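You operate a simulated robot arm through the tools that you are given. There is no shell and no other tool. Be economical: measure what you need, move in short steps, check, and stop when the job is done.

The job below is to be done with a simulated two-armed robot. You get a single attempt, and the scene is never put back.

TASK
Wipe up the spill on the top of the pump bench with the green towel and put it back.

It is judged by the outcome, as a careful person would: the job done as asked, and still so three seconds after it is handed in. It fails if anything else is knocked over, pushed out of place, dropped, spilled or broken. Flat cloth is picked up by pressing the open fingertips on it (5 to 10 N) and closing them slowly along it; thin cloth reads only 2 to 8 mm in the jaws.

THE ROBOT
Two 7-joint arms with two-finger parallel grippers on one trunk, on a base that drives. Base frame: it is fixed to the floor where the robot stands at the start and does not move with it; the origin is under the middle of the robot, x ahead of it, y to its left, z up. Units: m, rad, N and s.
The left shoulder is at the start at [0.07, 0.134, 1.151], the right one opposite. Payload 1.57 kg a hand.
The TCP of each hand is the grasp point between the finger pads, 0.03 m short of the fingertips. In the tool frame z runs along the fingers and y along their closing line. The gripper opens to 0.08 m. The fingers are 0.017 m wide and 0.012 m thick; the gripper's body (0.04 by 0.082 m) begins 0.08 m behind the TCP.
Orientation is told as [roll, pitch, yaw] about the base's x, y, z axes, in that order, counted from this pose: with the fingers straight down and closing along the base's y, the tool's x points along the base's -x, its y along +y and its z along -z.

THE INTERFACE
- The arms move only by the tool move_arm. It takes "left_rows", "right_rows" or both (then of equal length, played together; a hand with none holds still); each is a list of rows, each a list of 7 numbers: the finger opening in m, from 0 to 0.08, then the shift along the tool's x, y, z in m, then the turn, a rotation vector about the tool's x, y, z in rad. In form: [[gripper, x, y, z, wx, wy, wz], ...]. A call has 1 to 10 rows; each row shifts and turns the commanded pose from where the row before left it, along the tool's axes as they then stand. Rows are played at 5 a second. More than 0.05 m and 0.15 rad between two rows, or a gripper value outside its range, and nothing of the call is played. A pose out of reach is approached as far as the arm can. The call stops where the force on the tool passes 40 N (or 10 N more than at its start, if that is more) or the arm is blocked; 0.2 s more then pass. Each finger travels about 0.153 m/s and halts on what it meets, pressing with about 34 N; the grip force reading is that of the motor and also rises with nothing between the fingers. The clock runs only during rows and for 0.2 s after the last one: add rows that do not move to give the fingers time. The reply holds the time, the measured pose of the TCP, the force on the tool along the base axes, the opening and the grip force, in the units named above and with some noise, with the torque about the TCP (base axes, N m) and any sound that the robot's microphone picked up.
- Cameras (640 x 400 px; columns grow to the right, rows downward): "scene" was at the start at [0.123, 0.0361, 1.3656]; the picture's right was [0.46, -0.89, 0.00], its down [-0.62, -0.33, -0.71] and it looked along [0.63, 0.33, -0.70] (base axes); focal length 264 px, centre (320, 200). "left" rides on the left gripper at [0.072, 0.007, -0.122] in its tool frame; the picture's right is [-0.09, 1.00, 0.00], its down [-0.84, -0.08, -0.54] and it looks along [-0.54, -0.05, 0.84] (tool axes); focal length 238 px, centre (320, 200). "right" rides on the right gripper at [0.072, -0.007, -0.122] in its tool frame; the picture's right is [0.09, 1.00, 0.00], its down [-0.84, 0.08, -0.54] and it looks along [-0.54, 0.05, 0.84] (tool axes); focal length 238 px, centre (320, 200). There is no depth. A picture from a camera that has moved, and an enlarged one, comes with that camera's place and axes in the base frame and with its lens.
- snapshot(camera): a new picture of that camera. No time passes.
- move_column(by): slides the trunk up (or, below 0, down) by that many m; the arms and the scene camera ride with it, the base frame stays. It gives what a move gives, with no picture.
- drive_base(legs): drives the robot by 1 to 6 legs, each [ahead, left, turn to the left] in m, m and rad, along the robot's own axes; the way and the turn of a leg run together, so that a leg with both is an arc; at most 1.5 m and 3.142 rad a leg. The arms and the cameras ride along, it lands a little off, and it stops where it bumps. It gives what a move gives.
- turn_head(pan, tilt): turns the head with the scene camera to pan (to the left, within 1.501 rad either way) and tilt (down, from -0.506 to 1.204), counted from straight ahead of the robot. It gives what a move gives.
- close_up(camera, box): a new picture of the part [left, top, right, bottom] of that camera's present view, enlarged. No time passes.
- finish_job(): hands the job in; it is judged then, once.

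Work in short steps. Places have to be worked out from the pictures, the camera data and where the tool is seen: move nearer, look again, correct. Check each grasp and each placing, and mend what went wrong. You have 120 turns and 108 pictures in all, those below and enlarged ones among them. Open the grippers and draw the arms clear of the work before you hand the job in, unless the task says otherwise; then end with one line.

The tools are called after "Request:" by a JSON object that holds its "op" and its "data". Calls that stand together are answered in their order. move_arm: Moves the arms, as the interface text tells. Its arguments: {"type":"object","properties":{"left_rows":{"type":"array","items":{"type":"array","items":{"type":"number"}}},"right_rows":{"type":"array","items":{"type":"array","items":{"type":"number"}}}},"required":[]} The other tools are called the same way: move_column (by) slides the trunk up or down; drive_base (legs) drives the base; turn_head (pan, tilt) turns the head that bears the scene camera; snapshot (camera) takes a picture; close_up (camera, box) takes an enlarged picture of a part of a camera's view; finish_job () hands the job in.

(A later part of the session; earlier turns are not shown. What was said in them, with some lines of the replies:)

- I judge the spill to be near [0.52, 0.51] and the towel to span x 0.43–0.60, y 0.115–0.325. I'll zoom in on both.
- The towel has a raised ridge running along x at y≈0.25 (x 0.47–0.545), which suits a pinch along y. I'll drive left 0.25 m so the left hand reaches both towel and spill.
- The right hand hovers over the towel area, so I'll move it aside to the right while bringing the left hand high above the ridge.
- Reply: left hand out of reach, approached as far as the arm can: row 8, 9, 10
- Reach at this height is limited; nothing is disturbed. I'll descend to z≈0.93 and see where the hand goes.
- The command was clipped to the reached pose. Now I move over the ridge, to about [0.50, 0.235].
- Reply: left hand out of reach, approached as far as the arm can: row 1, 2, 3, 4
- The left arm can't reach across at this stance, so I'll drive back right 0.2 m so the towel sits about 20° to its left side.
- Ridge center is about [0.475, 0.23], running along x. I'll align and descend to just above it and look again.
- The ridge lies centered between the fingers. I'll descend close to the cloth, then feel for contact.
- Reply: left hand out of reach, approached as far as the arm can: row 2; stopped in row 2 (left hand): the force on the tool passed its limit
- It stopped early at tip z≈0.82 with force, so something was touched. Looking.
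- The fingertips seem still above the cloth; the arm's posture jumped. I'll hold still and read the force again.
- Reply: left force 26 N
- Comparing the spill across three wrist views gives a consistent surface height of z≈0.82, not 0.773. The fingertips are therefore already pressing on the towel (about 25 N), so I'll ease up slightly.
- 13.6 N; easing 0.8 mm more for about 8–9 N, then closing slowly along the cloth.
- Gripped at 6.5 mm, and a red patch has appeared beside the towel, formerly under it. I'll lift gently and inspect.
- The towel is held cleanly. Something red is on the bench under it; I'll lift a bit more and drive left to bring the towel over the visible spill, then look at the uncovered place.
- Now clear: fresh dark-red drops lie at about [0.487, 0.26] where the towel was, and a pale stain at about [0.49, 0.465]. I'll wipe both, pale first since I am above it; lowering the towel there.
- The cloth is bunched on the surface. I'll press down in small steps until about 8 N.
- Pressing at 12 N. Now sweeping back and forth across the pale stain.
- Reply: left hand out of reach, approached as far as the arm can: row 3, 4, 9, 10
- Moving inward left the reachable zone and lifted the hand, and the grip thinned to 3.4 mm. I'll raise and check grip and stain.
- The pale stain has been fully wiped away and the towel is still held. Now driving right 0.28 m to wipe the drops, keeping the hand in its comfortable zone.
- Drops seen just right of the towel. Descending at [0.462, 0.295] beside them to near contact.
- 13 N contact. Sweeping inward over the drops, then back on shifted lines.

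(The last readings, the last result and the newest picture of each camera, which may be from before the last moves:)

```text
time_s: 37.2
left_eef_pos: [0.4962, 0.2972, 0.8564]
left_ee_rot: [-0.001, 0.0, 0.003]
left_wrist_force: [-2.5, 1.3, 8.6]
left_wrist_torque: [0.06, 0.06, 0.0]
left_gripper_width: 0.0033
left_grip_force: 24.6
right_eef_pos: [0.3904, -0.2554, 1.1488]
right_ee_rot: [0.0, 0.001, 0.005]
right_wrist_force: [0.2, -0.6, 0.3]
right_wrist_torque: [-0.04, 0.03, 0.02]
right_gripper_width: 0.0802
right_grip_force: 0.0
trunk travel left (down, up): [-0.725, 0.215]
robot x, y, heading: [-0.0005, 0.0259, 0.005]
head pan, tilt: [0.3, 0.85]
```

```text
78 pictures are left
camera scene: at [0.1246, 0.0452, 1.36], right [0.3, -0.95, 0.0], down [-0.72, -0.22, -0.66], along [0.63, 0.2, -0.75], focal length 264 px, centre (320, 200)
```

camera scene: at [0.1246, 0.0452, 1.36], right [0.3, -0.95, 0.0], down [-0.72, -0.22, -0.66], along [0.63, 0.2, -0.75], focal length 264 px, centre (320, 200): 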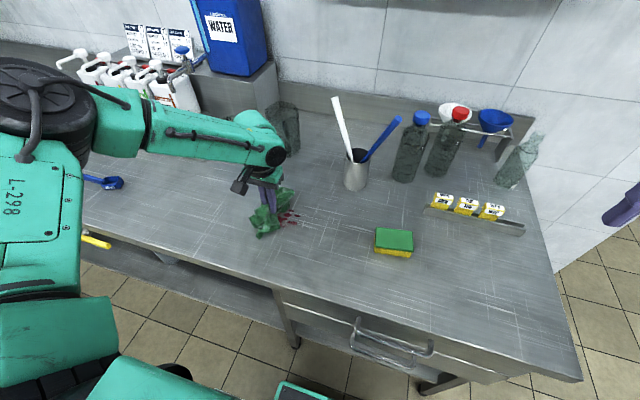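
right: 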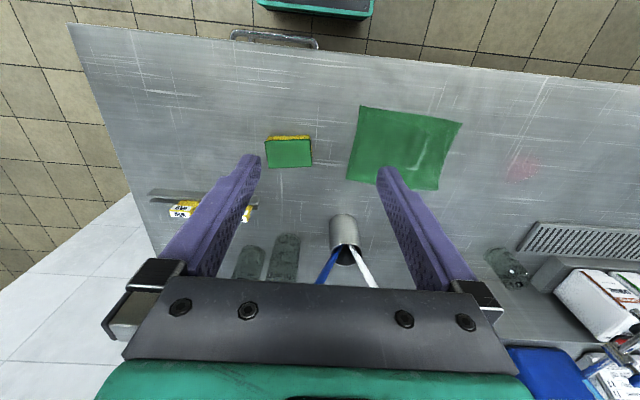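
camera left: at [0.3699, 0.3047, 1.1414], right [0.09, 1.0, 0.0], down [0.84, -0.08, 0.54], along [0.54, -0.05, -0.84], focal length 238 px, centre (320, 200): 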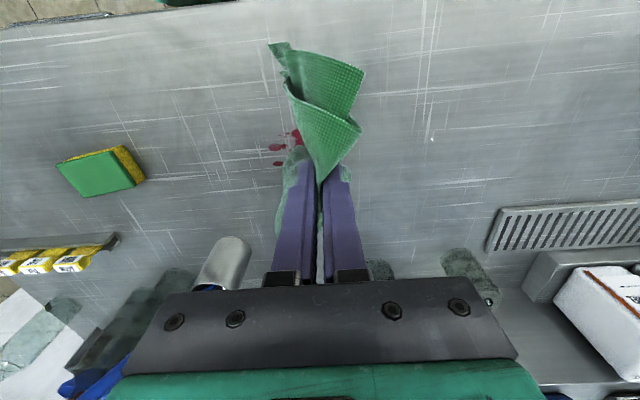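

Good contact kept (8.6 N). Some remains on the right; continuing with lines at x 0.496, 0.514, 0.532, reaching y≈0.205.

Request:
{"op": "move_arm", "data": {"left_rows": [[0.0, 0, -0.03, 0, 0, 0, 0], [0.0, 0, -0.03, 0, 0, 0, 0], [0.0, 0, -0.03, 0, 0, 0, 0], [0.0, -0.018, 0, 0, 0, 0, 0], [0.0, 0, 0.03, 0, 0, 0, 0], [0.0, 0, 0.03, 0, 0, 0, 0], [0.0, 0, 0.03, 0, 0, 0, 0], [0.0, -0.018, 0, 0, 0, 0, 0]]}}

Request:
{"op": "move_arm", "data": {"left_rows": [[0.0, 0, -0.03, 0, 0, 0, 0], [0.0, 0, -0.03, 0, 0, 0, 0], [0.0, 0, -0.03, 0, 0, 0, 0], [0.0, 0.025, 0, 0, 0, 0, 0], [0.0, 0.025, 0, 0, 0, 0, 0], [0.0, 0.025, 0, 0, 0, 0, 0], [0.0, 0, 0.03, 0, 0, 0, 0], [0.0, 0, 0.03, 0, 0, 0, 0], [0.0, 0, 0.03, 0, 0, 0, 0]]}}

Request:
{"op": "snapshot", "data": {"camera": "scene"}}

Request:
{"op": "close_up", "data": {"camera": "scene", "box": [200, 165, 360, 265]}}

```text
time_s: 39.0
left_eef_pos: [0.5226, 0.3047, 0.8648]
left_ee_rot: [-0.002, 0.004, 0.002]
left_wrist_force: [-0.6, -0.4, 0.5]
left_wrist_torque: [0.04, 0.03, 0.0]
left_gripper_width: 0.0036
left_grip_force: 25.0
left hand out of reach, approached as far as the arm can: row 3, 4
right_eef_pos: [0.3921, -0.255, 1.1478]
right_ee_rot: [-0.002, 0.002, 0.006]
right_wrist_force: [-0.2, 0.0, 0.0]
right_wrist_torque: [-0.01, 0.01, -0.04]
right_gripper_width: 0.08
right_grip_force: 0.0
trunk travel left (down, up): [-0.725, 0.215]
robot x, y, heading: [-0.0008, 0.0232, -0.003]
head pan, tilt: [0.3, 0.85]
```

```text
time_s: 41.0
left_eef_pos: [0.4358, 0.3118, 0.8709]
left_ee_rot: [-0.001, 0.0, 0.001]
left_wrist_force: [0.0, 0.1, -0.4]
left_wrist_torque: [-0.01, -0.01, 0.01]
left_gripper_width: 0.0034
left_grip_force: 24.6
left hand out of reach, approached as far as the arm can: row 2, 3
right_eef_pos: [0.3918, -0.2534, 1.1485]
right_ee_rot: [0.0, 0.001, 0.006]
right_wrist_force: [0.0, 0.6, 1.4]
right_wrist_torque: [0.01, 0.02, 0.02]
right_gripper_width: 0.0799
right_grip_force: 0.2
trunk travel left (down, up): [-0.725, 0.215]
robot x, y, heading: [-0.0038, 0.0227, 0.001]
head pan, tilt: [0.3, 0.85]
```

```text
77 pictures are left
camera scene: at [0.1254, 0.0471, 1.3598], right [0.3, -0.95, 0.0], down [-0.72, -0.23, -0.66], along [0.63, 0.2, -0.75], focal length 264 px, centre (320, 200)
```

scene: 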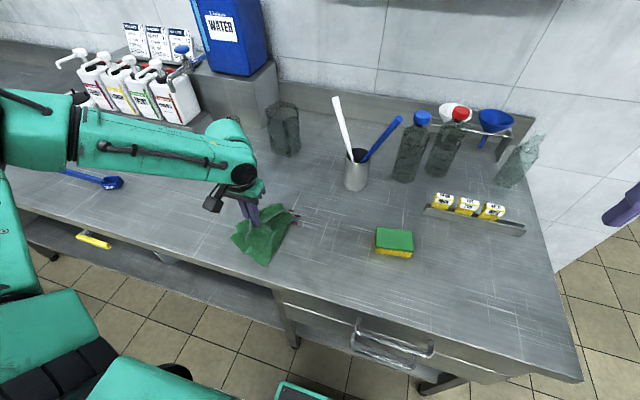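

```text
4.00 times, centred on (280, 215) of scene
camera zoom: at [0.1254, 0.0471, 1.3598], right [0.3, -0.95, 0.0], down [-0.72, -0.23, -0.66], along [0.63, 0.2, -0.75], focal length 1056 px, centre (480, 140)
```

zoom: 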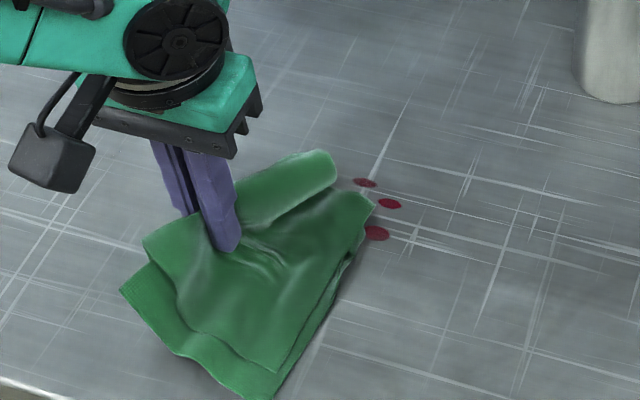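

Three spots remain around [0.485–0.52, 0.23–0.25]. I'll lift, drive right 0.07 m to gain inward reach, and wipe again.

Request:
{"op": "move_arm", "data": {"left_rows": [[0.0, 0, 0, -0.04, 0, 0, 0], [0.0, 0, 0, -0.04, 0, 0, 0], [0.0, 0, 0, -0.04, 0, 0, 0], [0, 0, 0, 0, 0, 0, 0]]}}

Request:
{"op": "drive_base", "data": {"legs": [[0, -0.07, 0]]}}

Request:
{"op": "snapshot", "data": {"camera": "scene"}}

Request:
{"op": "snapshot", "data": {"camera": "left"}}

```text
time_s: 42.0
left_eef_pos: [0.4353, 0.3103, 0.9912]
left_ee_rot: [-0.002, 0.0, 0.0]
left_wrist_force: [-0.4, -0.1, -0.4]
left_wrist_torque: [0.0, -0.01, 0.02]
left_gripper_width: 0.003
left_grip_force: 23.6
right_eef_pos: [0.3921, -0.2544, 1.1492]
right_ee_rot: [0.0, 0.0, 0.006]
right_wrist_force: [0.1, -0.2, -0.3]
right_wrist_torque: [-0.01, 0.02, 0.0]
right_gripper_width: 0.0802
right_grip_force: 0.1
trunk travel left (down, up): [-0.725, 0.215]
robot x, y, heading: [0.0006, 0.0225, 0.003]
head pan, tilt: [0.3, 0.85]
```

```text
time_s: 43.0
left_eef_pos: [0.4348, 0.2426, 0.9901]
left_ee_rot: [-0.007, 0.002, 0.003]
left_wrist_force: [0.5, 0.8, -0.9]
left_wrist_torque: [0.01, 0.02, 0.01]
left_gripper_width: 0.0035
left_grip_force: 24.5
right_eef_pos: [0.3932, -0.3209, 1.1494]
right_ee_rot: [-0.004, 0.002, 0.008]
right_wrist_force: [0.9, 0.3, 0.8]
right_wrist_torque: [-0.04, 0.02, 0.01]
right_gripper_width: 0.0802
right_grip_force: 0.1
trunk travel left (down, up): [-0.725, 0.215]
robot x, y, heading: [0.0005, -0.0483, 0.002]
head pan, tilt: [0.3, 0.85]
```

```text
75 pictures are left
camera scene: at [0.1261, -0.02, 1.3597], right [0.3, -0.95, 0.0], down [-0.72, -0.23, -0.66], along [0.63, 0.2, -0.75], focal length 264 px, centre (320, 200)
```

scene: 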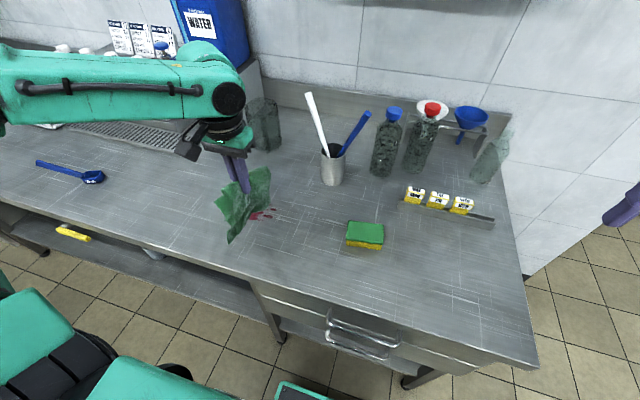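

```text
74 pictures are left
camera left: at [0.3629, 0.2508, 1.1127], right [0.09, 1.0, 0.0], down [0.84, -0.07, 0.54], along [0.54, -0.05, -0.84], focal length 238 px, centre (320, 200)
```

left: 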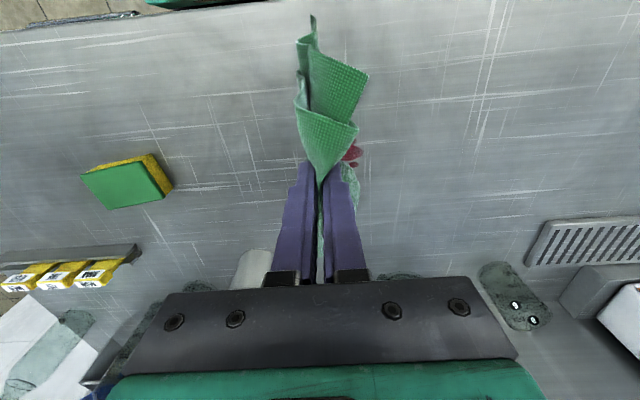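

I'll shift the hand left a bit at height to see the remaining spill clearly.

Request:
{"op": "move_arm", "data": {"left_rows": [[0.0, 0, 0.03, 0, 0, 0, 0], [0.0, 0, 0.03, 0, 0, 0, 0], [0, 0, 0, 0, 0, 0, 0]]}}

Request:
{"op": "close_up", "data": {"camera": "scene", "box": [180, 150, 340, 250]}}

```text
time_s: 43.8
left_eef_pos: [0.4349, 0.2989, 0.9913]
left_ee_rot: [-0.001, 0.002, 0.004]
left_wrist_force: [0.4, -0.3, 0.0]
left_wrist_torque: [0.0, 0.01, 0.02]
left_gripper_width: 0.0032
left_grip_force: 24.5
right_eef_pos: [0.3932, -0.326, 1.1475]
right_ee_rot: [0.003, 0.0, 0.006]
right_wrist_force: [-0.5, 0.2, 0.9]
right_wrist_torque: [0.02, 0.0, -0.02]
right_gripper_width: 0.0801
right_grip_force: 0.1
trunk travel left (down, up): [-0.725, 0.215]
robot x, y, heading: [0.0009, -0.0431, -0.0]
head pan, tilt: [0.3, 0.85]
```

```text
4.00 times, centred on (260, 200) of scene
camera zoom: at [0.1264, -0.026, 1.3598], right [0.3, -0.95, 0.0], down [-0.72, -0.22, -0.66], along [0.63, 0.2, -0.75], focal length 1056 px, centre (560, 200)
```

zoom: 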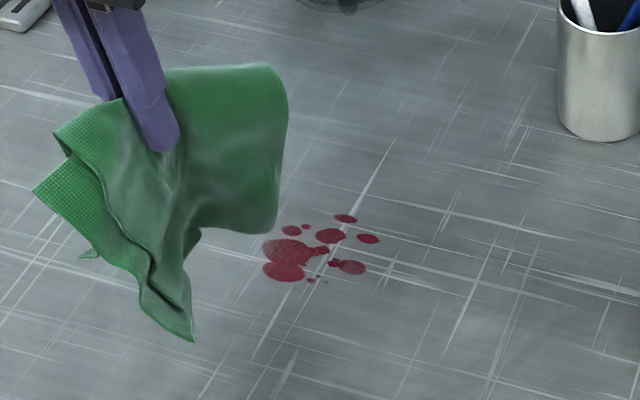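

The drops look essentially unchanged so far, spanning x 0.455–0.53, y 0.215–0.29. I'll press again and sweep more densely, now with full reach.

Request:
{"op": "move_arm", "data": {"left_rows": [[0.0, -0.01, 0, 0.04, 0, 0, 0], [0.0, -0.01, 0, 0.04, 0, 0, 0], [0.0, 0, 0, 0.04, 0, 0, 0], [0.0, 0, 0, 0.008, 0, 0, 0], [0.0, 0, 0, 0.004, 0, 0, 0], [0.0, 0, 0, 0.002, 0, 0, 0], [0, 0, 0, 0, 0, 0, 0]]}}

Request:
{"op": "move_arm", "data": {"left_rows": [[0.0, 0, -0.03, 0, 0, 0, 0], [0.0, 0, -0.03, 0, 0, 0, 0], [0.0, 0, -0.03, 0, 0, 0, 0], [0.0, -0.015, 0, 0, 0, 0, 0], [0.0, 0, 0.03, 0, 0, 0, 0], [0.0, 0, 0.03, 0, 0, 0, 0], [0.0, 0, 0.03, 0, 0, 0, 0], [0.0, -0.015, 0, 0, 0, 0, 0]]}}

Request:
{"op": "snapshot", "data": {"camera": "scene"}}

```text
time_s: 45.4
left_eef_pos: [0.4541, 0.3001, 0.8589]
left_ee_rot: [-0.001, 0.0, 0.002]
left_wrist_force: [-0.5, 0.4, 4.4]
left_wrist_torque: [0.02, -0.01, -0.01]
left_gripper_width: 0.0031
left_grip_force: 24.7
right_eef_pos: [0.3917, -0.3239, 1.1483]
right_ee_rot: [0.0, 0.0, 0.006]
right_wrist_force: [-0.1, 0.3, 0.4]
right_wrist_torque: [0.0, 0.02, 0.03]
right_gripper_width: 0.0802
right_grip_force: 0.1
trunk travel left (down, up): [-0.725, 0.215]
robot x, y, heading: [0.0017, -0.0478, 0.003]
head pan, tilt: [0.3, 0.85]
```

```text
time_s: 47.2
left_eef_pos: [0.485, 0.2999, 0.8562]
left_ee_rot: [0.0, 0.001, 0.004]
left_wrist_force: [-1.2, 0.6, 5.5]
left_wrist_torque: [0.01, 0.05, 0.02]
left_gripper_width: 0.0033
left_grip_force: 24.3
right_eef_pos: [0.3921, -0.3239, 1.15]
right_ee_rot: [0.0, -0.001, 0.005]
right_wrist_force: [0.8, 0.4, -0.3]
right_wrist_torque: [0.02, 0.04, -0.04]
right_gripper_width: 0.08
right_grip_force: 0.1
trunk travel left (down, up): [-0.725, 0.215]
robot x, y, heading: [0.001, -0.0457, 0.008]
head pan, tilt: [0.3, 0.85]
```

```text
72 pictures are left
camera scene: at [0.1257, -0.0247, 1.3599], right [0.3, -0.95, 0.0], down [-0.72, -0.23, -0.66], along [0.63, 0.2, -0.75], focal length 264 px, centre (320, 200)
```

scene: 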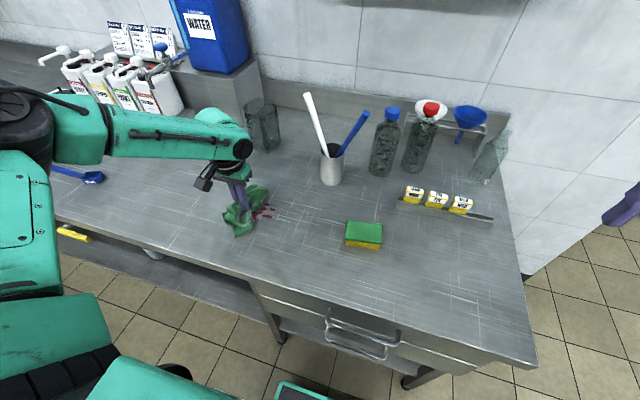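

Contact is about 5 N; pressing 1 mm more and continuing over the rest of the patch.

Request:
{"op": "move_arm", "data": {"left_rows": [[0.0, 0, 0, 0.001, 0, 0, 0], [0.0, 0, -0.03, 0, 0, 0, 0], [0.0, 0, -0.03, 0, 0, 0, 0], [0.0, 0, -0.03, 0, 0, 0, 0], [0.0, -0.015, 0, 0, 0, 0, 0], [0.0, 0, 0.03, 0, 0, 0, 0], [0.0, 0, 0.03, 0, 0, 0, 0], [0.0, 0, 0.03, 0, 0, 0, 0], [0.0, -0.015, 0, 0, 0, 0, 0]]}}

Request:
{"op": "move_arm", "data": {"left_rows": [[0.0, 0, -0.03, 0, 0, 0, 0], [0.0, 0, -0.03, 0, 0, 0, 0], [0.0, 0, -0.03, 0, 0, 0, 0], [0.0, -0.012, 0, 0, 0, 0, 0], [0.0, 0, 0.03, 0, 0, 0, 0], [0.0, 0, 0.03, 0, 0, 0, 0], [0.0, 0, 0.03, 0, 0, 0, 0]]}}

Request:
{"op": "close_up", "data": {"camera": "scene", "box": [180, 150, 340, 250]}}

```text
time_s: 49.2
left_eef_pos: [0.5134, 0.2997, 0.8571]
left_ee_rot: [0.001, 0.001, 0.005]
left_wrist_force: [-1.7, 0.5, 4.3]
left_wrist_torque: [0.03, 0.03, 0.01]
left_gripper_width: 0.0034
left_grip_force: 24.3
right_eef_pos: [0.3918, -0.3251, 1.1487]
right_ee_rot: [0.0, 0.0, 0.008]
right_wrist_force: [0.7, -1.1, -0.4]
right_wrist_torque: [0.0, 0.04, -0.01]
right_gripper_width: 0.0798
right_grip_force: 0.2
trunk travel left (down, up): [-0.725, 0.215]
robot x, y, heading: [0.0059, -0.0496, 0.006]
head pan, tilt: [0.3, 0.85]
```

```text
time_s: 50.8
left_eef_pos: [0.5259, 0.3003, 0.8567]
left_ee_rot: [-0.002, 0.0, 0.006]
left_wrist_force: [-0.4, -1.3, 4.9]
left_wrist_torque: [-0.07, -0.02, 0.01]
left_gripper_width: 0.0034
left_grip_force: 24.3
right_eef_pos: [0.3914, -0.3243, 1.1489]
right_ee_rot: [0.0, 0.0, 0.006]
right_wrist_force: [0.9, 0.8, 0.1]
right_wrist_torque: [-0.02, -0.04, 0.03]
right_gripper_width: 0.0799
right_grip_force: 0.0
trunk travel left (down, up): [-0.725, 0.215]
robot x, y, heading: [0.0043, -0.0455, 0.004]
head pan, tilt: [0.3, 0.85]
```

```text
4.00 times, centred on (260, 200) of scene
camera zoom: at [0.1257, -0.0243, 1.3599], right [0.3, -0.95, 0.0], down [-0.72, -0.23, -0.66], along [0.63, 0.2, -0.75], focal length 1056 px, centre (560, 200)
```

zoom: 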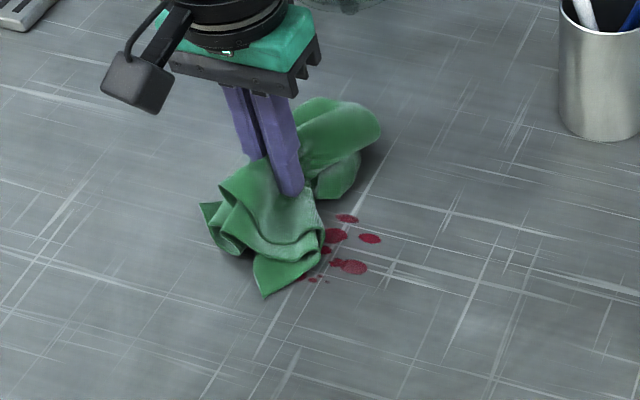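

The drops seem still unchanged at ~5 N. I'll test firmer rubbing (about 15–20 N) over their middle and then look for any change.

Request:
{"op": "move_arm", "data": {"left_rows": [[0.0, 0.015, -0.01, 0.0015, 0, 0, 0], [0.0, 0.015, -0.01, 0.001, 0, 0, 0], [0, 0, 0, 0, 0, 0, 0]]}}

Request:
{"op": "move_arm", "data": {"left_rows": [[0.0, 0, -0.03, 0, 0, 0, 0], [0.0, 0, -0.03, 0, 0, 0, 0], [0.0, 0, -0.01, 0, 0, 0, 0], [0.0, 0.012, 0, 0, 0, 0, 0], [0.0, 0, 0.03, 0, 0, 0, 0], [0.0, 0, 0.03, 0, 0, 0, 0], [0.0, 0.012, 0, 0, 0, 0, 0], [0.0, 0, -0.03, 0, 0, 0, 0], [0.0, 0, -0.03, 0, 0, 0, 0]]}}

Request:
{"op": "move_arm", "data": {"left_rows": [[0.0, 0, 0.03, 0, 0, 0, 0], [0.0, 0, 0.03, 0, 0, 0, 0], [0.0, 0, 0.02, -0.03, 0, 0, 0], [0.0, 0, 0.03, -0.04, 0, 0, 0], [0.0, 0, 0.01, -0.04, 0, 0, 0], [0.0, 0, 0, 0, 0, 0, 0]]}}

Request:
{"op": "close_up", "data": {"camera": "scene", "box": [180, 150, 340, 250]}}

```text
time_s: 51.6
left_eef_pos: [0.4963, 0.2792, 0.8562]
left_ee_rot: [0.001, -0.001, 0.004]
left_wrist_force: [2.2, 1.8, 13.1]
left_wrist_torque: [0.09, -0.14, 0.04]
left_gripper_width: 0.0032
left_grip_force: 24.7
right_eef_pos: [0.3906, -0.3248, 1.1501]
right_ee_rot: [0.001, 0.0, 0.006]
right_wrist_force: [-0.5, -0.6, 0.3]
right_wrist_torque: [0.01, 0.01, -0.03]
right_gripper_width: 0.08
right_grip_force: 0.1
trunk travel left (down, up): [-0.725, 0.215]
robot x, y, heading: [0.0012, -0.0464, 0.005]
head pan, tilt: [0.3, 0.85]
```

```text
time_s: 53.6
left_eef_pos: [0.4704, 0.2097, 0.8554]
left_ee_rot: [0.0, -0.003, 0.006]
left_wrist_force: [-0.3, 7.0, 23.3]
left_wrist_torque: [0.22, -0.1, 0.05]
left_gripper_width: 0.0031
left_grip_force: 24.2
right_eef_pos: [0.3901, -0.3246, 1.1482]
right_ee_rot: [0.0, -0.003, 0.007]
right_wrist_force: [-0.3, -0.1, -0.4]
right_wrist_torque: [0.04, 0.0, -0.01]
right_gripper_width: 0.0799
right_grip_force: 0.1
trunk travel left (down, up): [-0.725, 0.215]
robot x, y, heading: [0.0003, -0.0445, 0.007]
head pan, tilt: [0.3, 0.85]
```

```text
time_s: 55.0
left_eef_pos: [0.4744, 0.3307, 0.9637]
left_ee_rot: [-0.002, 0.001, 0.004]
left_wrist_force: [-0.4, 1.0, 0.4]
left_wrist_torque: [0.03, 0.02, -0.02]
left_gripper_width: 0.0035
left_grip_force: 24.0
right_eef_pos: [0.3938, -0.3235, 1.1487]
right_ee_rot: [0.0, 0.002, 0.007]
right_wrist_force: [-0.3, 0.6, 0.6]
right_wrist_torque: [-0.01, -0.02, 0.0]
right_gripper_width: 0.0802
right_grip_force: 0.1
trunk travel left (down, up): [-0.725, 0.215]
robot x, y, heading: [0.002, -0.0448, 0.006]
head pan, tilt: [0.3, 0.85]
```

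```text
4.00 times, centred on (260, 200) of scene
camera zoom: at [0.1268, -0.0237, 1.3597], right [0.3, -0.95, 0.0], down [-0.72, -0.23, -0.66], along [0.63, 0.2, -0.75], focal length 1056 px, centre (560, 200)
```

zoom: 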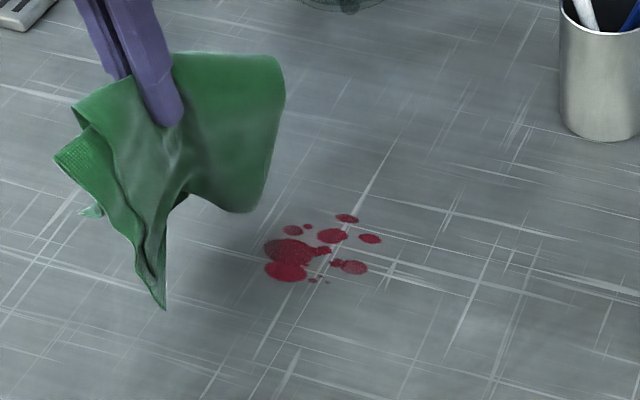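

The drops haven't changed after repeated firm passes at up to 23 N, while the pink spill vanished under lighter ones, so they look like a permanent mark in the surface. I'll verify the pink spill's place and examine the mark up close.

Request:
{"op": "turn_head", "data": {"pan": 0.75, "tilt": 0.8}}

Request:
{"op": "snapshot", "data": {"camera": "scene"}}

Request:
{"op": "snapshot", "data": {"camera": "left"}}

```text
time_s: 55.9
left_eef_pos: [0.4728, 0.3298, 0.9632]
left_ee_rot: [-0.001, 0.002, 0.004]
left_wrist_force: [-0.6, -0.2, -0.6]
left_wrist_torque: [-0.04, -0.02, 0.0]
left_gripper_width: 0.0034
left_grip_force: 24.9
right_eef_pos: [0.392, -0.323, 1.1491]
right_ee_rot: [0.0, 0.0, 0.008]
right_wrist_force: [-0.4, -0.2, 0.2]
right_wrist_torque: [-0.03, -0.01, 0.03]
right_gripper_width: 0.0799
right_grip_force: 0.0
trunk travel left (down, up): [-0.725, 0.215]
robot x, y, heading: [0.0039, -0.0494, 0.006]
head pan, tilt: [0.75, 0.799]
```

```text
69 pictures are left
camera scene: at [0.1103, 0.0079, 1.3638], right [0.69, -0.73, 0.0], down [-0.52, -0.49, -0.7], along [0.51, 0.48, -0.72], focal length 264 px, centre (320, 200)
```

scene: 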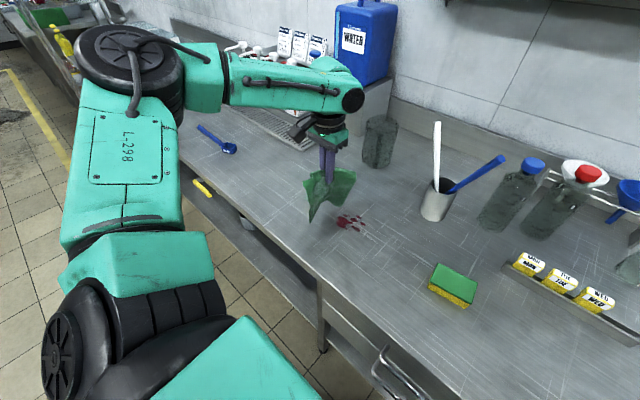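

```text
68 pictures are left
camera left: at [0.4013, 0.3371, 1.0859], right [0.09, 1.0, 0.0], down [0.84, -0.07, 0.54], along [0.54, -0.05, -0.84], focal length 238 px, centre (320, 200)
```

left: 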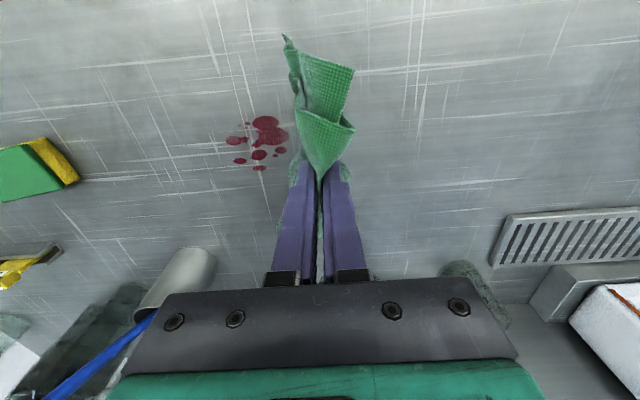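

The pink spill is completely gone; the dark drops are permanent as far as the towel goes. Now I'll return the towel: move over its original place (center ≈ [0.485, 0.205]), lower, and open the fingers while lightly pressing to spread it.

Request:
{"op": "move_arm", "data": {"left_rows": [[0.0, 0, -0.04, 0, 0, 0, 0], [0.0, 0, -0.04, 0, 0, 0, 0], [0.0, 0, -0.032, 0, 0, 0, 0], [0.0, 0, 0, 0.03, 0, 0, 0], [0.0, 0, 0, 0.03, 0, 0, 0], [0.0, -0.005, 0, 0.02, 0, 0, 0], [0.0, -0.005, 0, 0.015, 0, 0, 0], [0.0, -0.005, 0, 0.008, 0, 0, 0], [0, 0, 0, 0, 0, 0, 0]]}}

Request:
{"op": "turn_head", "data": {"pan": 0.3, "tilt": 0.85}}

Request:
{"op": "close_up", "data": {"camera": "scene", "box": [160, 130, 360, 255]}}

Request:
{"op": "snapshot", "data": {"camera": "left"}}

```text
time_s: 57.9
left_eef_pos: [0.4884, 0.2186, 0.8603]
left_ee_rot: [-0.002, 0.0, 0.005]
left_wrist_force: [-0.4, -0.6, 1.5]
left_wrist_torque: [-0.02, -0.03, -0.01]
left_gripper_width: 0.0032
left_grip_force: 25.0
right_eef_pos: [0.3915, -0.3229, 1.1487]
right_ee_rot: [0.0, 0.001, 0.007]
right_wrist_force: [-0.1, 0.7, 0.2]
right_wrist_torque: [0.0, 0.0, 0.01]
right_gripper_width: 0.0802
right_grip_force: 0.1
trunk travel left (down, up): [-0.725, 0.215]
robot x, y, heading: [-0.0027, -0.0442, 0.009]
head pan, tilt: [0.75, 0.799]
```

```text
time_s: 58.8
left_eef_pos: [0.4882, 0.2194, 0.8597]
left_ee_rot: [-0.002, 0.001, 0.004]
left_wrist_force: [-0.6, -1.3, 1.1]
left_wrist_torque: [0.0, 0.0, -0.04]
left_gripper_width: 0.0033
left_grip_force: 24.6
right_eef_pos: [0.3917, -0.3236, 1.149]
right_ee_rot: [0.0, -0.001, 0.006]
right_wrist_force: [-0.5, 0.2, 0.1]
right_wrist_torque: [-0.03, 0.04, -0.01]
right_gripper_width: 0.08
right_grip_force: 0.0
trunk travel left (down, up): [-0.725, 0.215]
robot x, y, heading: [0.0024, -0.046, 0.004]
head pan, tilt: [0.3, 0.85]
```

```text
3.20 times, centred on (260, 192) of scene
camera zoom: at [0.1259, -0.0238, 1.3598], right [0.3, -0.95, 0.0], down [-0.72, -0.23, -0.66], along [0.63, 0.2, -0.75], focal length 844 px, centre (512, 224)
```

zoom: 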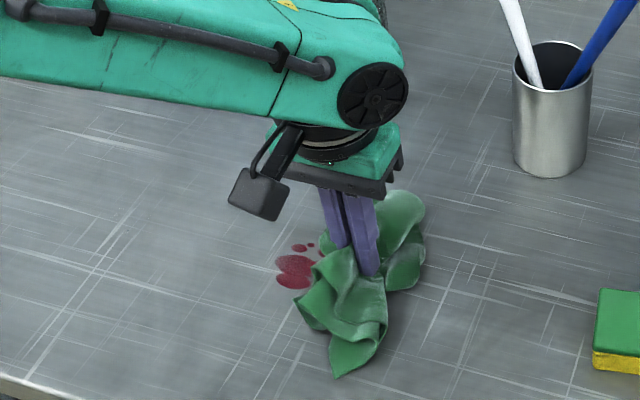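

```text
66 pictures are left
camera left: at [0.4162, 0.2262, 0.9824], right [0.09, 1.0, 0.0], down [0.84, -0.07, 0.54], along [0.54, -0.05, -0.84], focal length 238 px, centre (320, 200)
```

left: 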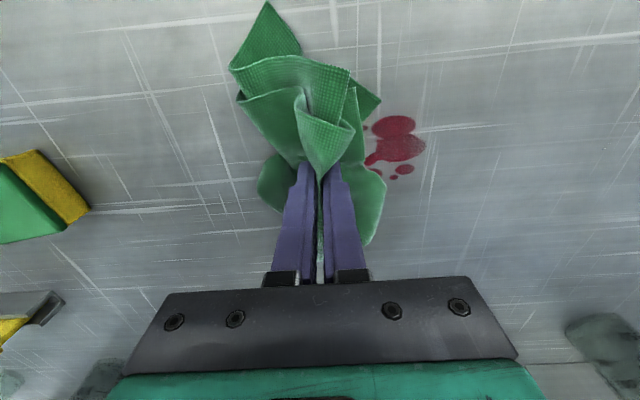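

The bunched towel sits at its original place. Pressing lightly and opening slowly to spread it.

Request:
{"op": "move_arm", "data": {"left_rows": [[0.0, 0, 0, 0.002, 0, 0, 0], [0.01, 0, 0, 0, 0, 0, 0], [0.02, 0, 0, 0, 0, 0, 0], [0.03, 0, 0, 0, 0, 0, 0], [0.045, 0, 0, 0, 0, 0, 0], [0.06, 0, 0, 0, 0, 0, 0], [0.08, 0, 0, 0, 0, 0, 0], [0.08, 0, 0, 0, 0, 0, 0]]}}

Request:
{"op": "snapshot", "data": {"camera": "left"}}

Request:
{"op": "close_up", "data": {"camera": "scene", "box": [160, 130, 360, 255]}}

```text
time_s: 60.6
left_eef_pos: [0.4871, 0.2197, 0.8584]
left_ee_rot: [-0.002, 0.002, 0.003]
left_wrist_force: [-0.6, -0.6, -0.1]
left_wrist_torque: [0.0, -0.02, -0.01]
left_gripper_width: 0.0802
left_grip_force: 0.1
right_eef_pos: [0.3931, -0.3234, 1.1495]
right_ee_rot: [-0.001, 0.0, 0.007]
right_wrist_force: [0.0, 0.6, -0.8]
right_wrist_torque: [0.03, -0.01, -0.01]
right_gripper_width: 0.0799
right_grip_force: 0.0
trunk travel left (down, up): [-0.725, 0.215]
robot x, y, heading: [0.0024, -0.0452, 0.005]
head pan, tilt: [0.3, 0.85]
```

```text
65 pictures are left
camera left: at [0.4163, 0.2261, 0.9807], right [0.09, 1.0, 0.0], down [0.84, -0.07, 0.54], along [0.54, -0.05, -0.84], focal length 238 px, centre (320, 200)
```

left: 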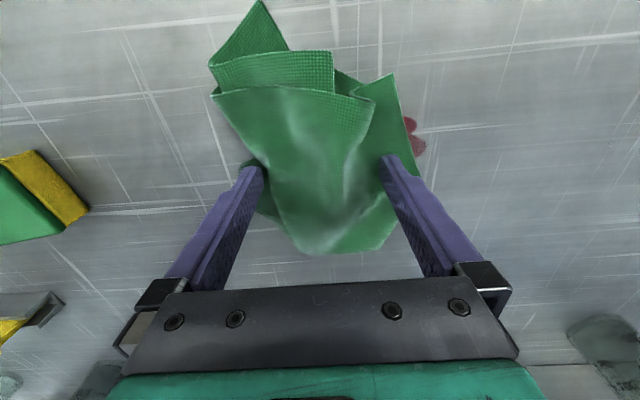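

```text
3.20 times, centred on (260, 192) of scene
camera zoom: at [0.1261, -0.0238, 1.3598], right [0.3, -0.95, 0.0], down [-0.72, -0.23, -0.66], along [0.63, 0.2, -0.75], focal length 844 px, centre (512, 224)
```

zoom: 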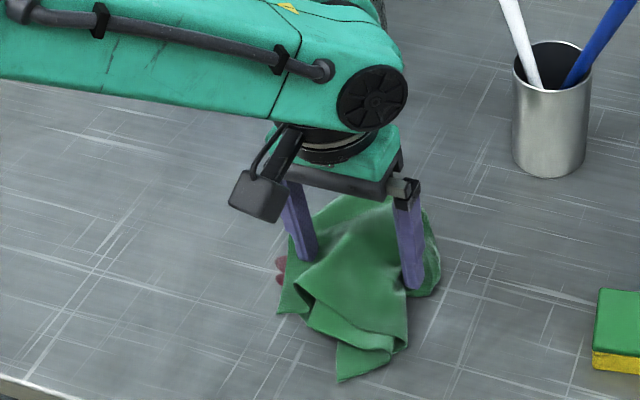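

Released and partly spread. Lifting straight up to see the lay.

Request:
{"op": "move_arm", "data": {"left_rows": [[0.08, 0, 0, -0.02, 0, 0, 0], [0.08, 0, 0, -0.03, 0, 0, 0], [0.08, 0, 0, -0.04, 0, 0, 0], [0.08, 0, 0.02, -0.04, 0, 0, 0], [0.08, 0, 0.04, 0, 0, 0, 0], [0.08, 0, 0.04, 0, 0, 0, 0], [0.08, 0, 0.04, 0, 0, 0, 0], [0.08, 0, 0, 0, 0, 0, 0]]}}

Request:
{"op": "close_up", "data": {"camera": "scene", "box": [160, 130, 360, 255]}}

Request:
{"op": "snapshot", "data": {"camera": "left"}}

```text
time_s: 62.4
left_eef_pos: [0.4879, 0.3599, 0.9885]
left_ee_rot: [0.0, 0.002, 0.004]
left_wrist_force: [-0.4, 0.4, -0.4]
left_wrist_torque: [0.0, 0.02, 0.0]
left_gripper_width: 0.08
left_grip_force: 0.1
right_eef_pos: [0.3928, -0.3238, 1.1493]
right_ee_rot: [0.001, 0.0, 0.008]
right_wrist_force: [0.0, -0.5, -0.8]
right_wrist_torque: [0.03, -0.01, -0.01]
right_gripper_width: 0.0801
right_grip_force: 0.1
trunk travel left (down, up): [-0.725, 0.215]
robot x, y, heading: [-0.0019, -0.0468, 0.005]
head pan, tilt: [0.3, 0.85]
```

```text
3.20 times, centred on (260, 192) of scene
camera zoom: at [0.1263, -0.0242, 1.3598], right [0.3, -0.95, 0.0], down [-0.72, -0.23, -0.66], along [0.63, 0.2, -0.75], focal length 844 px, centre (512, 224)
```

zoom: 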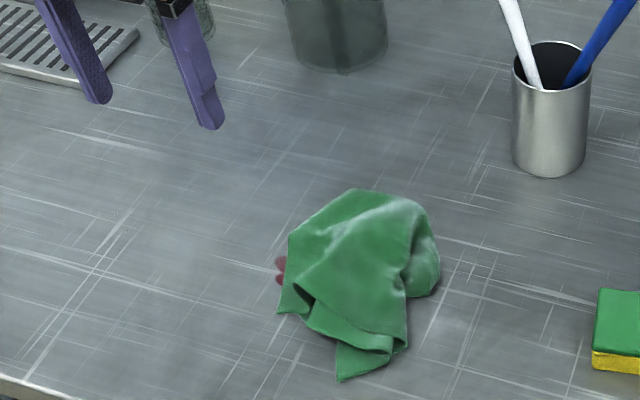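

```text
62 pictures are left
camera left: at [0.4161, 0.3663, 1.1094], right [0.09, 1.0, 0.0], down [0.84, -0.07, 0.54], along [0.54, -0.05, -0.84], focal length 238 px, centre (320, 200)
```

left: 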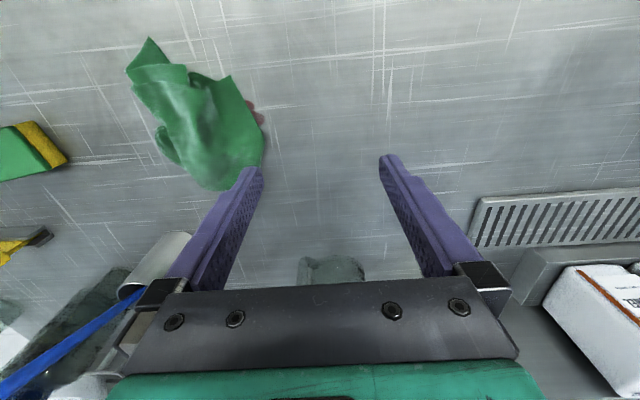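

The towel lies centered near [0.49, 0.22], matching its original place, but rumpled. I'll do one gentle flattening: closed fingertips press on the front middle, then open outward.

Request:
{"op": "move_arm", "data": {"left_rows": [[0.0, 0.008, -0.04, 0, 0, 0, 0], [0.0, 0.008, -0.04, 0, 0, 0, 0], [0.0, 0.008, -0.04, 0, 0, 0, 0], [0.0, 0.008, -0.035, 0.02, 0, 0, 0], [0.0, 0, 0, 0.04, 0, 0, 0], [0.0, 0, 0, 0.04, 0, 0, 0], [0.0, 0, 0, 0.012, 0, 0, 0], [0.0, 0, 0, 0.008, 0, 0, 0], [0.0, 0, 0, 0.006, 0, 0, 0], [0.0, 0, 0, 0, 0, 0, 0]]}}

```text
time_s: 64.6
left_eef_pos: [0.4547, 0.203, 0.8632]
left_ee_rot: [-0.001, -0.001, 0.003]
left_wrist_force: [-0.6, -0.5, 0.2]
left_wrist_torque: [0.02, 0.01, 0.0]
left_gripper_width: 0.0001
left_grip_force: 21.4
right_eef_pos: [0.3921, -0.3236, 1.1499]
right_ee_rot: [0.0, 0.0, 0.006]
right_wrist_force: [0.2, -0.4, -0.2]
right_wrist_torque: [-0.02, 0.0, 0.0]
right_gripper_width: 0.08
right_grip_force: 0.1
trunk travel left (down, up): [-0.725, 0.215]
robot x, y, heading: [-0.0035, -0.0472, 0.005]
head pan, tilt: [0.3, 0.85]
```

Request:
{"op": "move_arm", "data": {"left_rows": [[0.0, 0, 0, 0.004, 0, 0, 0], [0.0, 0, 0, 0.003, 0, 0, 0], [0.015, 0, 0, 0, 0, 0, 0], [0.03, 0, 0, 0, 0, 0, 0], [0.045, 0, 0, 0, 0, 0, 0], [0.06, 0, 0, 0, 0, 0, 0], [0.075, 0, 0, 0, 0, 0, 0], [0.08, 0, 0, 0, 0, 0, 0]]}}

Request:
{"op": "move_arm", "data": {"left_rows": [[0.08, 0, 0, -0.02, 0, 0, 0], [0.08, 0, 0, -0.04, 0, 0, 0], [0.08, 0, 0, -0.05, 0, 0, 0], [0.08, 0, 0.03, -0.03, 0, 0, 0], [0.08, 0, 0.045, 0, 0, 0, 0], [0.08, 0, 0.045, 0, 0, 0, 0], [0.08, 0, 0.045, 0, 0, 0, 0], [0.08, 0, 0, 0, 0, 0, 0]]}}

Request:
{"op": "close_up", "data": {"camera": "scene", "box": [160, 130, 360, 255]}}

```text
time_s: 66.4
left_eef_pos: [0.455, 0.2036, 0.8548]
left_ee_rot: [-0.003, 0.002, 0.003]
left_wrist_force: [0.2, -0.1, 0.4]
left_wrist_torque: [0.02, -0.02, 0.03]
left_gripper_width: 0.0797
left_grip_force: 0.0
right_eef_pos: [0.3917, -0.3238, 1.1491]
right_ee_rot: [0.001, -0.001, 0.006]
right_wrist_force: [-0.5, 0.4, 0.1]
right_wrist_torque: [-0.03, -0.03, 0.02]
right_gripper_width: 0.0798
right_grip_force: 0.0
trunk travel left (down, up): [-0.725, 0.215]
robot x, y, heading: [0.0016, -0.0433, 0.006]
head pan, tilt: [0.3, 0.85]
```

```text
time_s: 68.2
left_eef_pos: [0.4566, 0.3681, 0.9949]
left_ee_rot: [-0.001, 0.0, 0.003]
left_wrist_force: [1.1, -0.6, -0.5]
left_wrist_torque: [-0.01, -0.02, 0.01]
left_gripper_width: 0.0801
left_grip_force: 0.1
right_eef_pos: [0.3922, -0.3238, 1.1493]
right_ee_rot: [0.001, -0.001, 0.007]
right_wrist_force: [0.0, 0.6, 1.3]
right_wrist_torque: [-0.01, -0.05, 0.0]
right_gripper_width: 0.0798
right_grip_force: 0.1
trunk travel left (down, up): [-0.725, 0.215]
robot x, y, heading: [0.0054, -0.0431, 0.006]
head pan, tilt: [0.3, 0.85]
```

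```text
3.20 times, centred on (260, 192) of scene
camera zoom: at [0.1263, -0.0243, 1.3598], right [0.3, -0.95, 0.0], down [-0.72, -0.23, -0.66], along [0.63, 0.2, -0.75], focal length 844 px, centre (512, 224)
```

zoom: 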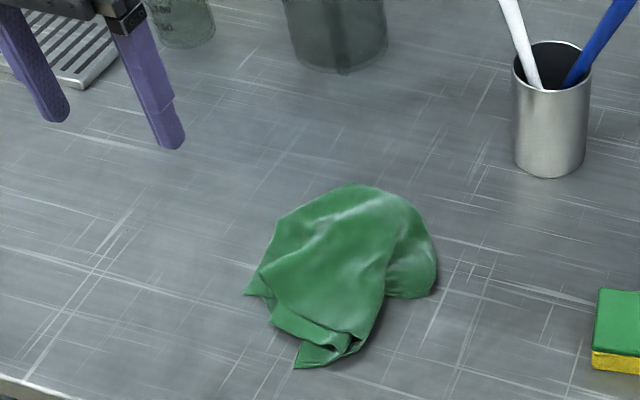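

The towel lies flatter, in its original place. I'll raise the left arm clear and take a last overview.

Request:
{"op": "move_arm", "data": {"left_rows": [[0.08, 0.01, 0, -0.04, 0, 0, 0], [0.08, 0.02, 0, -0.04, 0, 0, 0], [0.08, 0.02, 0, -0.04, 0, 0, 0], [0.08, 0.02, 0, 0, 0, 0, 0], [0.08, 0, 0, 0, 0, 0, 0]]}}

Request:
{"op": "turn_head", "data": {"pan": 0.45, "tilt": 0.8}}

Request:
{"op": "snapshot", "data": {"camera": "scene"}}

Request:
{"op": "snapshot", "data": {"camera": "left"}}

```text
time_s: 69.4
left_eef_pos: [0.3843, 0.367, 1.115]
left_ee_rot: [-0.002, 0.001, 0.003]
left_wrist_force: [0.1, 0.1, 0.3]
left_wrist_torque: [-0.02, -0.01, -0.02]
left_gripper_width: 0.0799
left_grip_force: 0.0
right_eef_pos: [0.3933, -0.3244, 1.1495]
right_ee_rot: [0.0, 0.0, 0.007]
right_wrist_force: [0.0, -0.8, 0.4]
right_wrist_torque: [0.02, 0.02, 0.03]
right_gripper_width: 0.0799
right_grip_force: 0.0
trunk travel left (down, up): [-0.725, 0.215]
robot x, y, heading: [-0.0017, -0.0426, 0.006]
head pan, tilt: [0.3, 0.85]
```

```text
time_s: 70.1
left_eef_pos: [0.3849, 0.3675, 1.1162]
left_ee_rot: [-0.001, 0.002, 0.004]
left_wrist_force: [0.1, 0.1, -0.1]
left_wrist_torque: [-0.01, 0.04, 0.01]
left_gripper_width: 0.0801
left_grip_force: 0.1
right_eef_pos: [0.3924, -0.3241, 1.1487]
right_ee_rot: [0.0, -0.001, 0.006]
right_wrist_force: [0.5, -0.2, 0.4]
right_wrist_torque: [0.04, -0.02, 0.05]
right_gripper_width: 0.0799
right_grip_force: 0.0
trunk travel left (down, up): [-0.725, 0.215]
robot x, y, heading: [0.0006, -0.0448, 0.008]
head pan, tilt: [0.45, 0.799]
```

```text
60 pictures are left
camera scene: at [0.1241, -0.012, 1.3638], right [0.44, -0.9, 0.0], down [-0.64, -0.32, -0.7], along [0.63, 0.31, -0.72], focal length 264 px, centre (320, 200)
```

scene: 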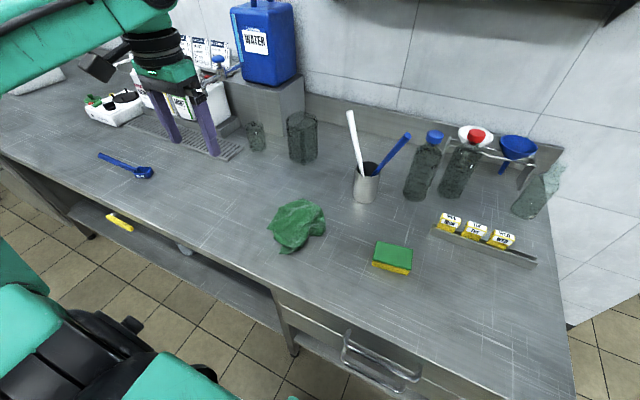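

```text
59 pictures are left
camera left: at [0.3128, 0.3747, 1.2377], right [0.09, 1.0, 0.0], down [0.84, -0.07, 0.54], along [0.54, -0.05, -0.84], focal length 238 px, centre (320, 200)
```

left: 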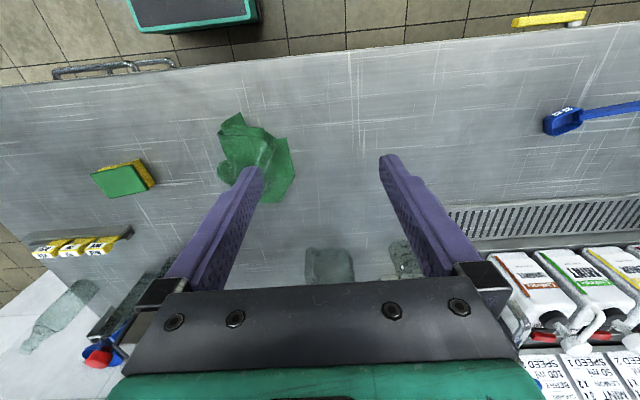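

The pink spill is gone, the towel is back in its place, and nothing else has moved. Both grippers are open and clear, so I'm handing it in.

Request:
{"op": "finish_job", "data": {}}

```text
The job is handed in.
```

The pink spill is wiped up and the green towel is back in its original place, though more rumpled than before; a dark-red spotted mark under it did not change with repeated firm wiping (up to about 23 N), so it is still there, probably a permanent stain.
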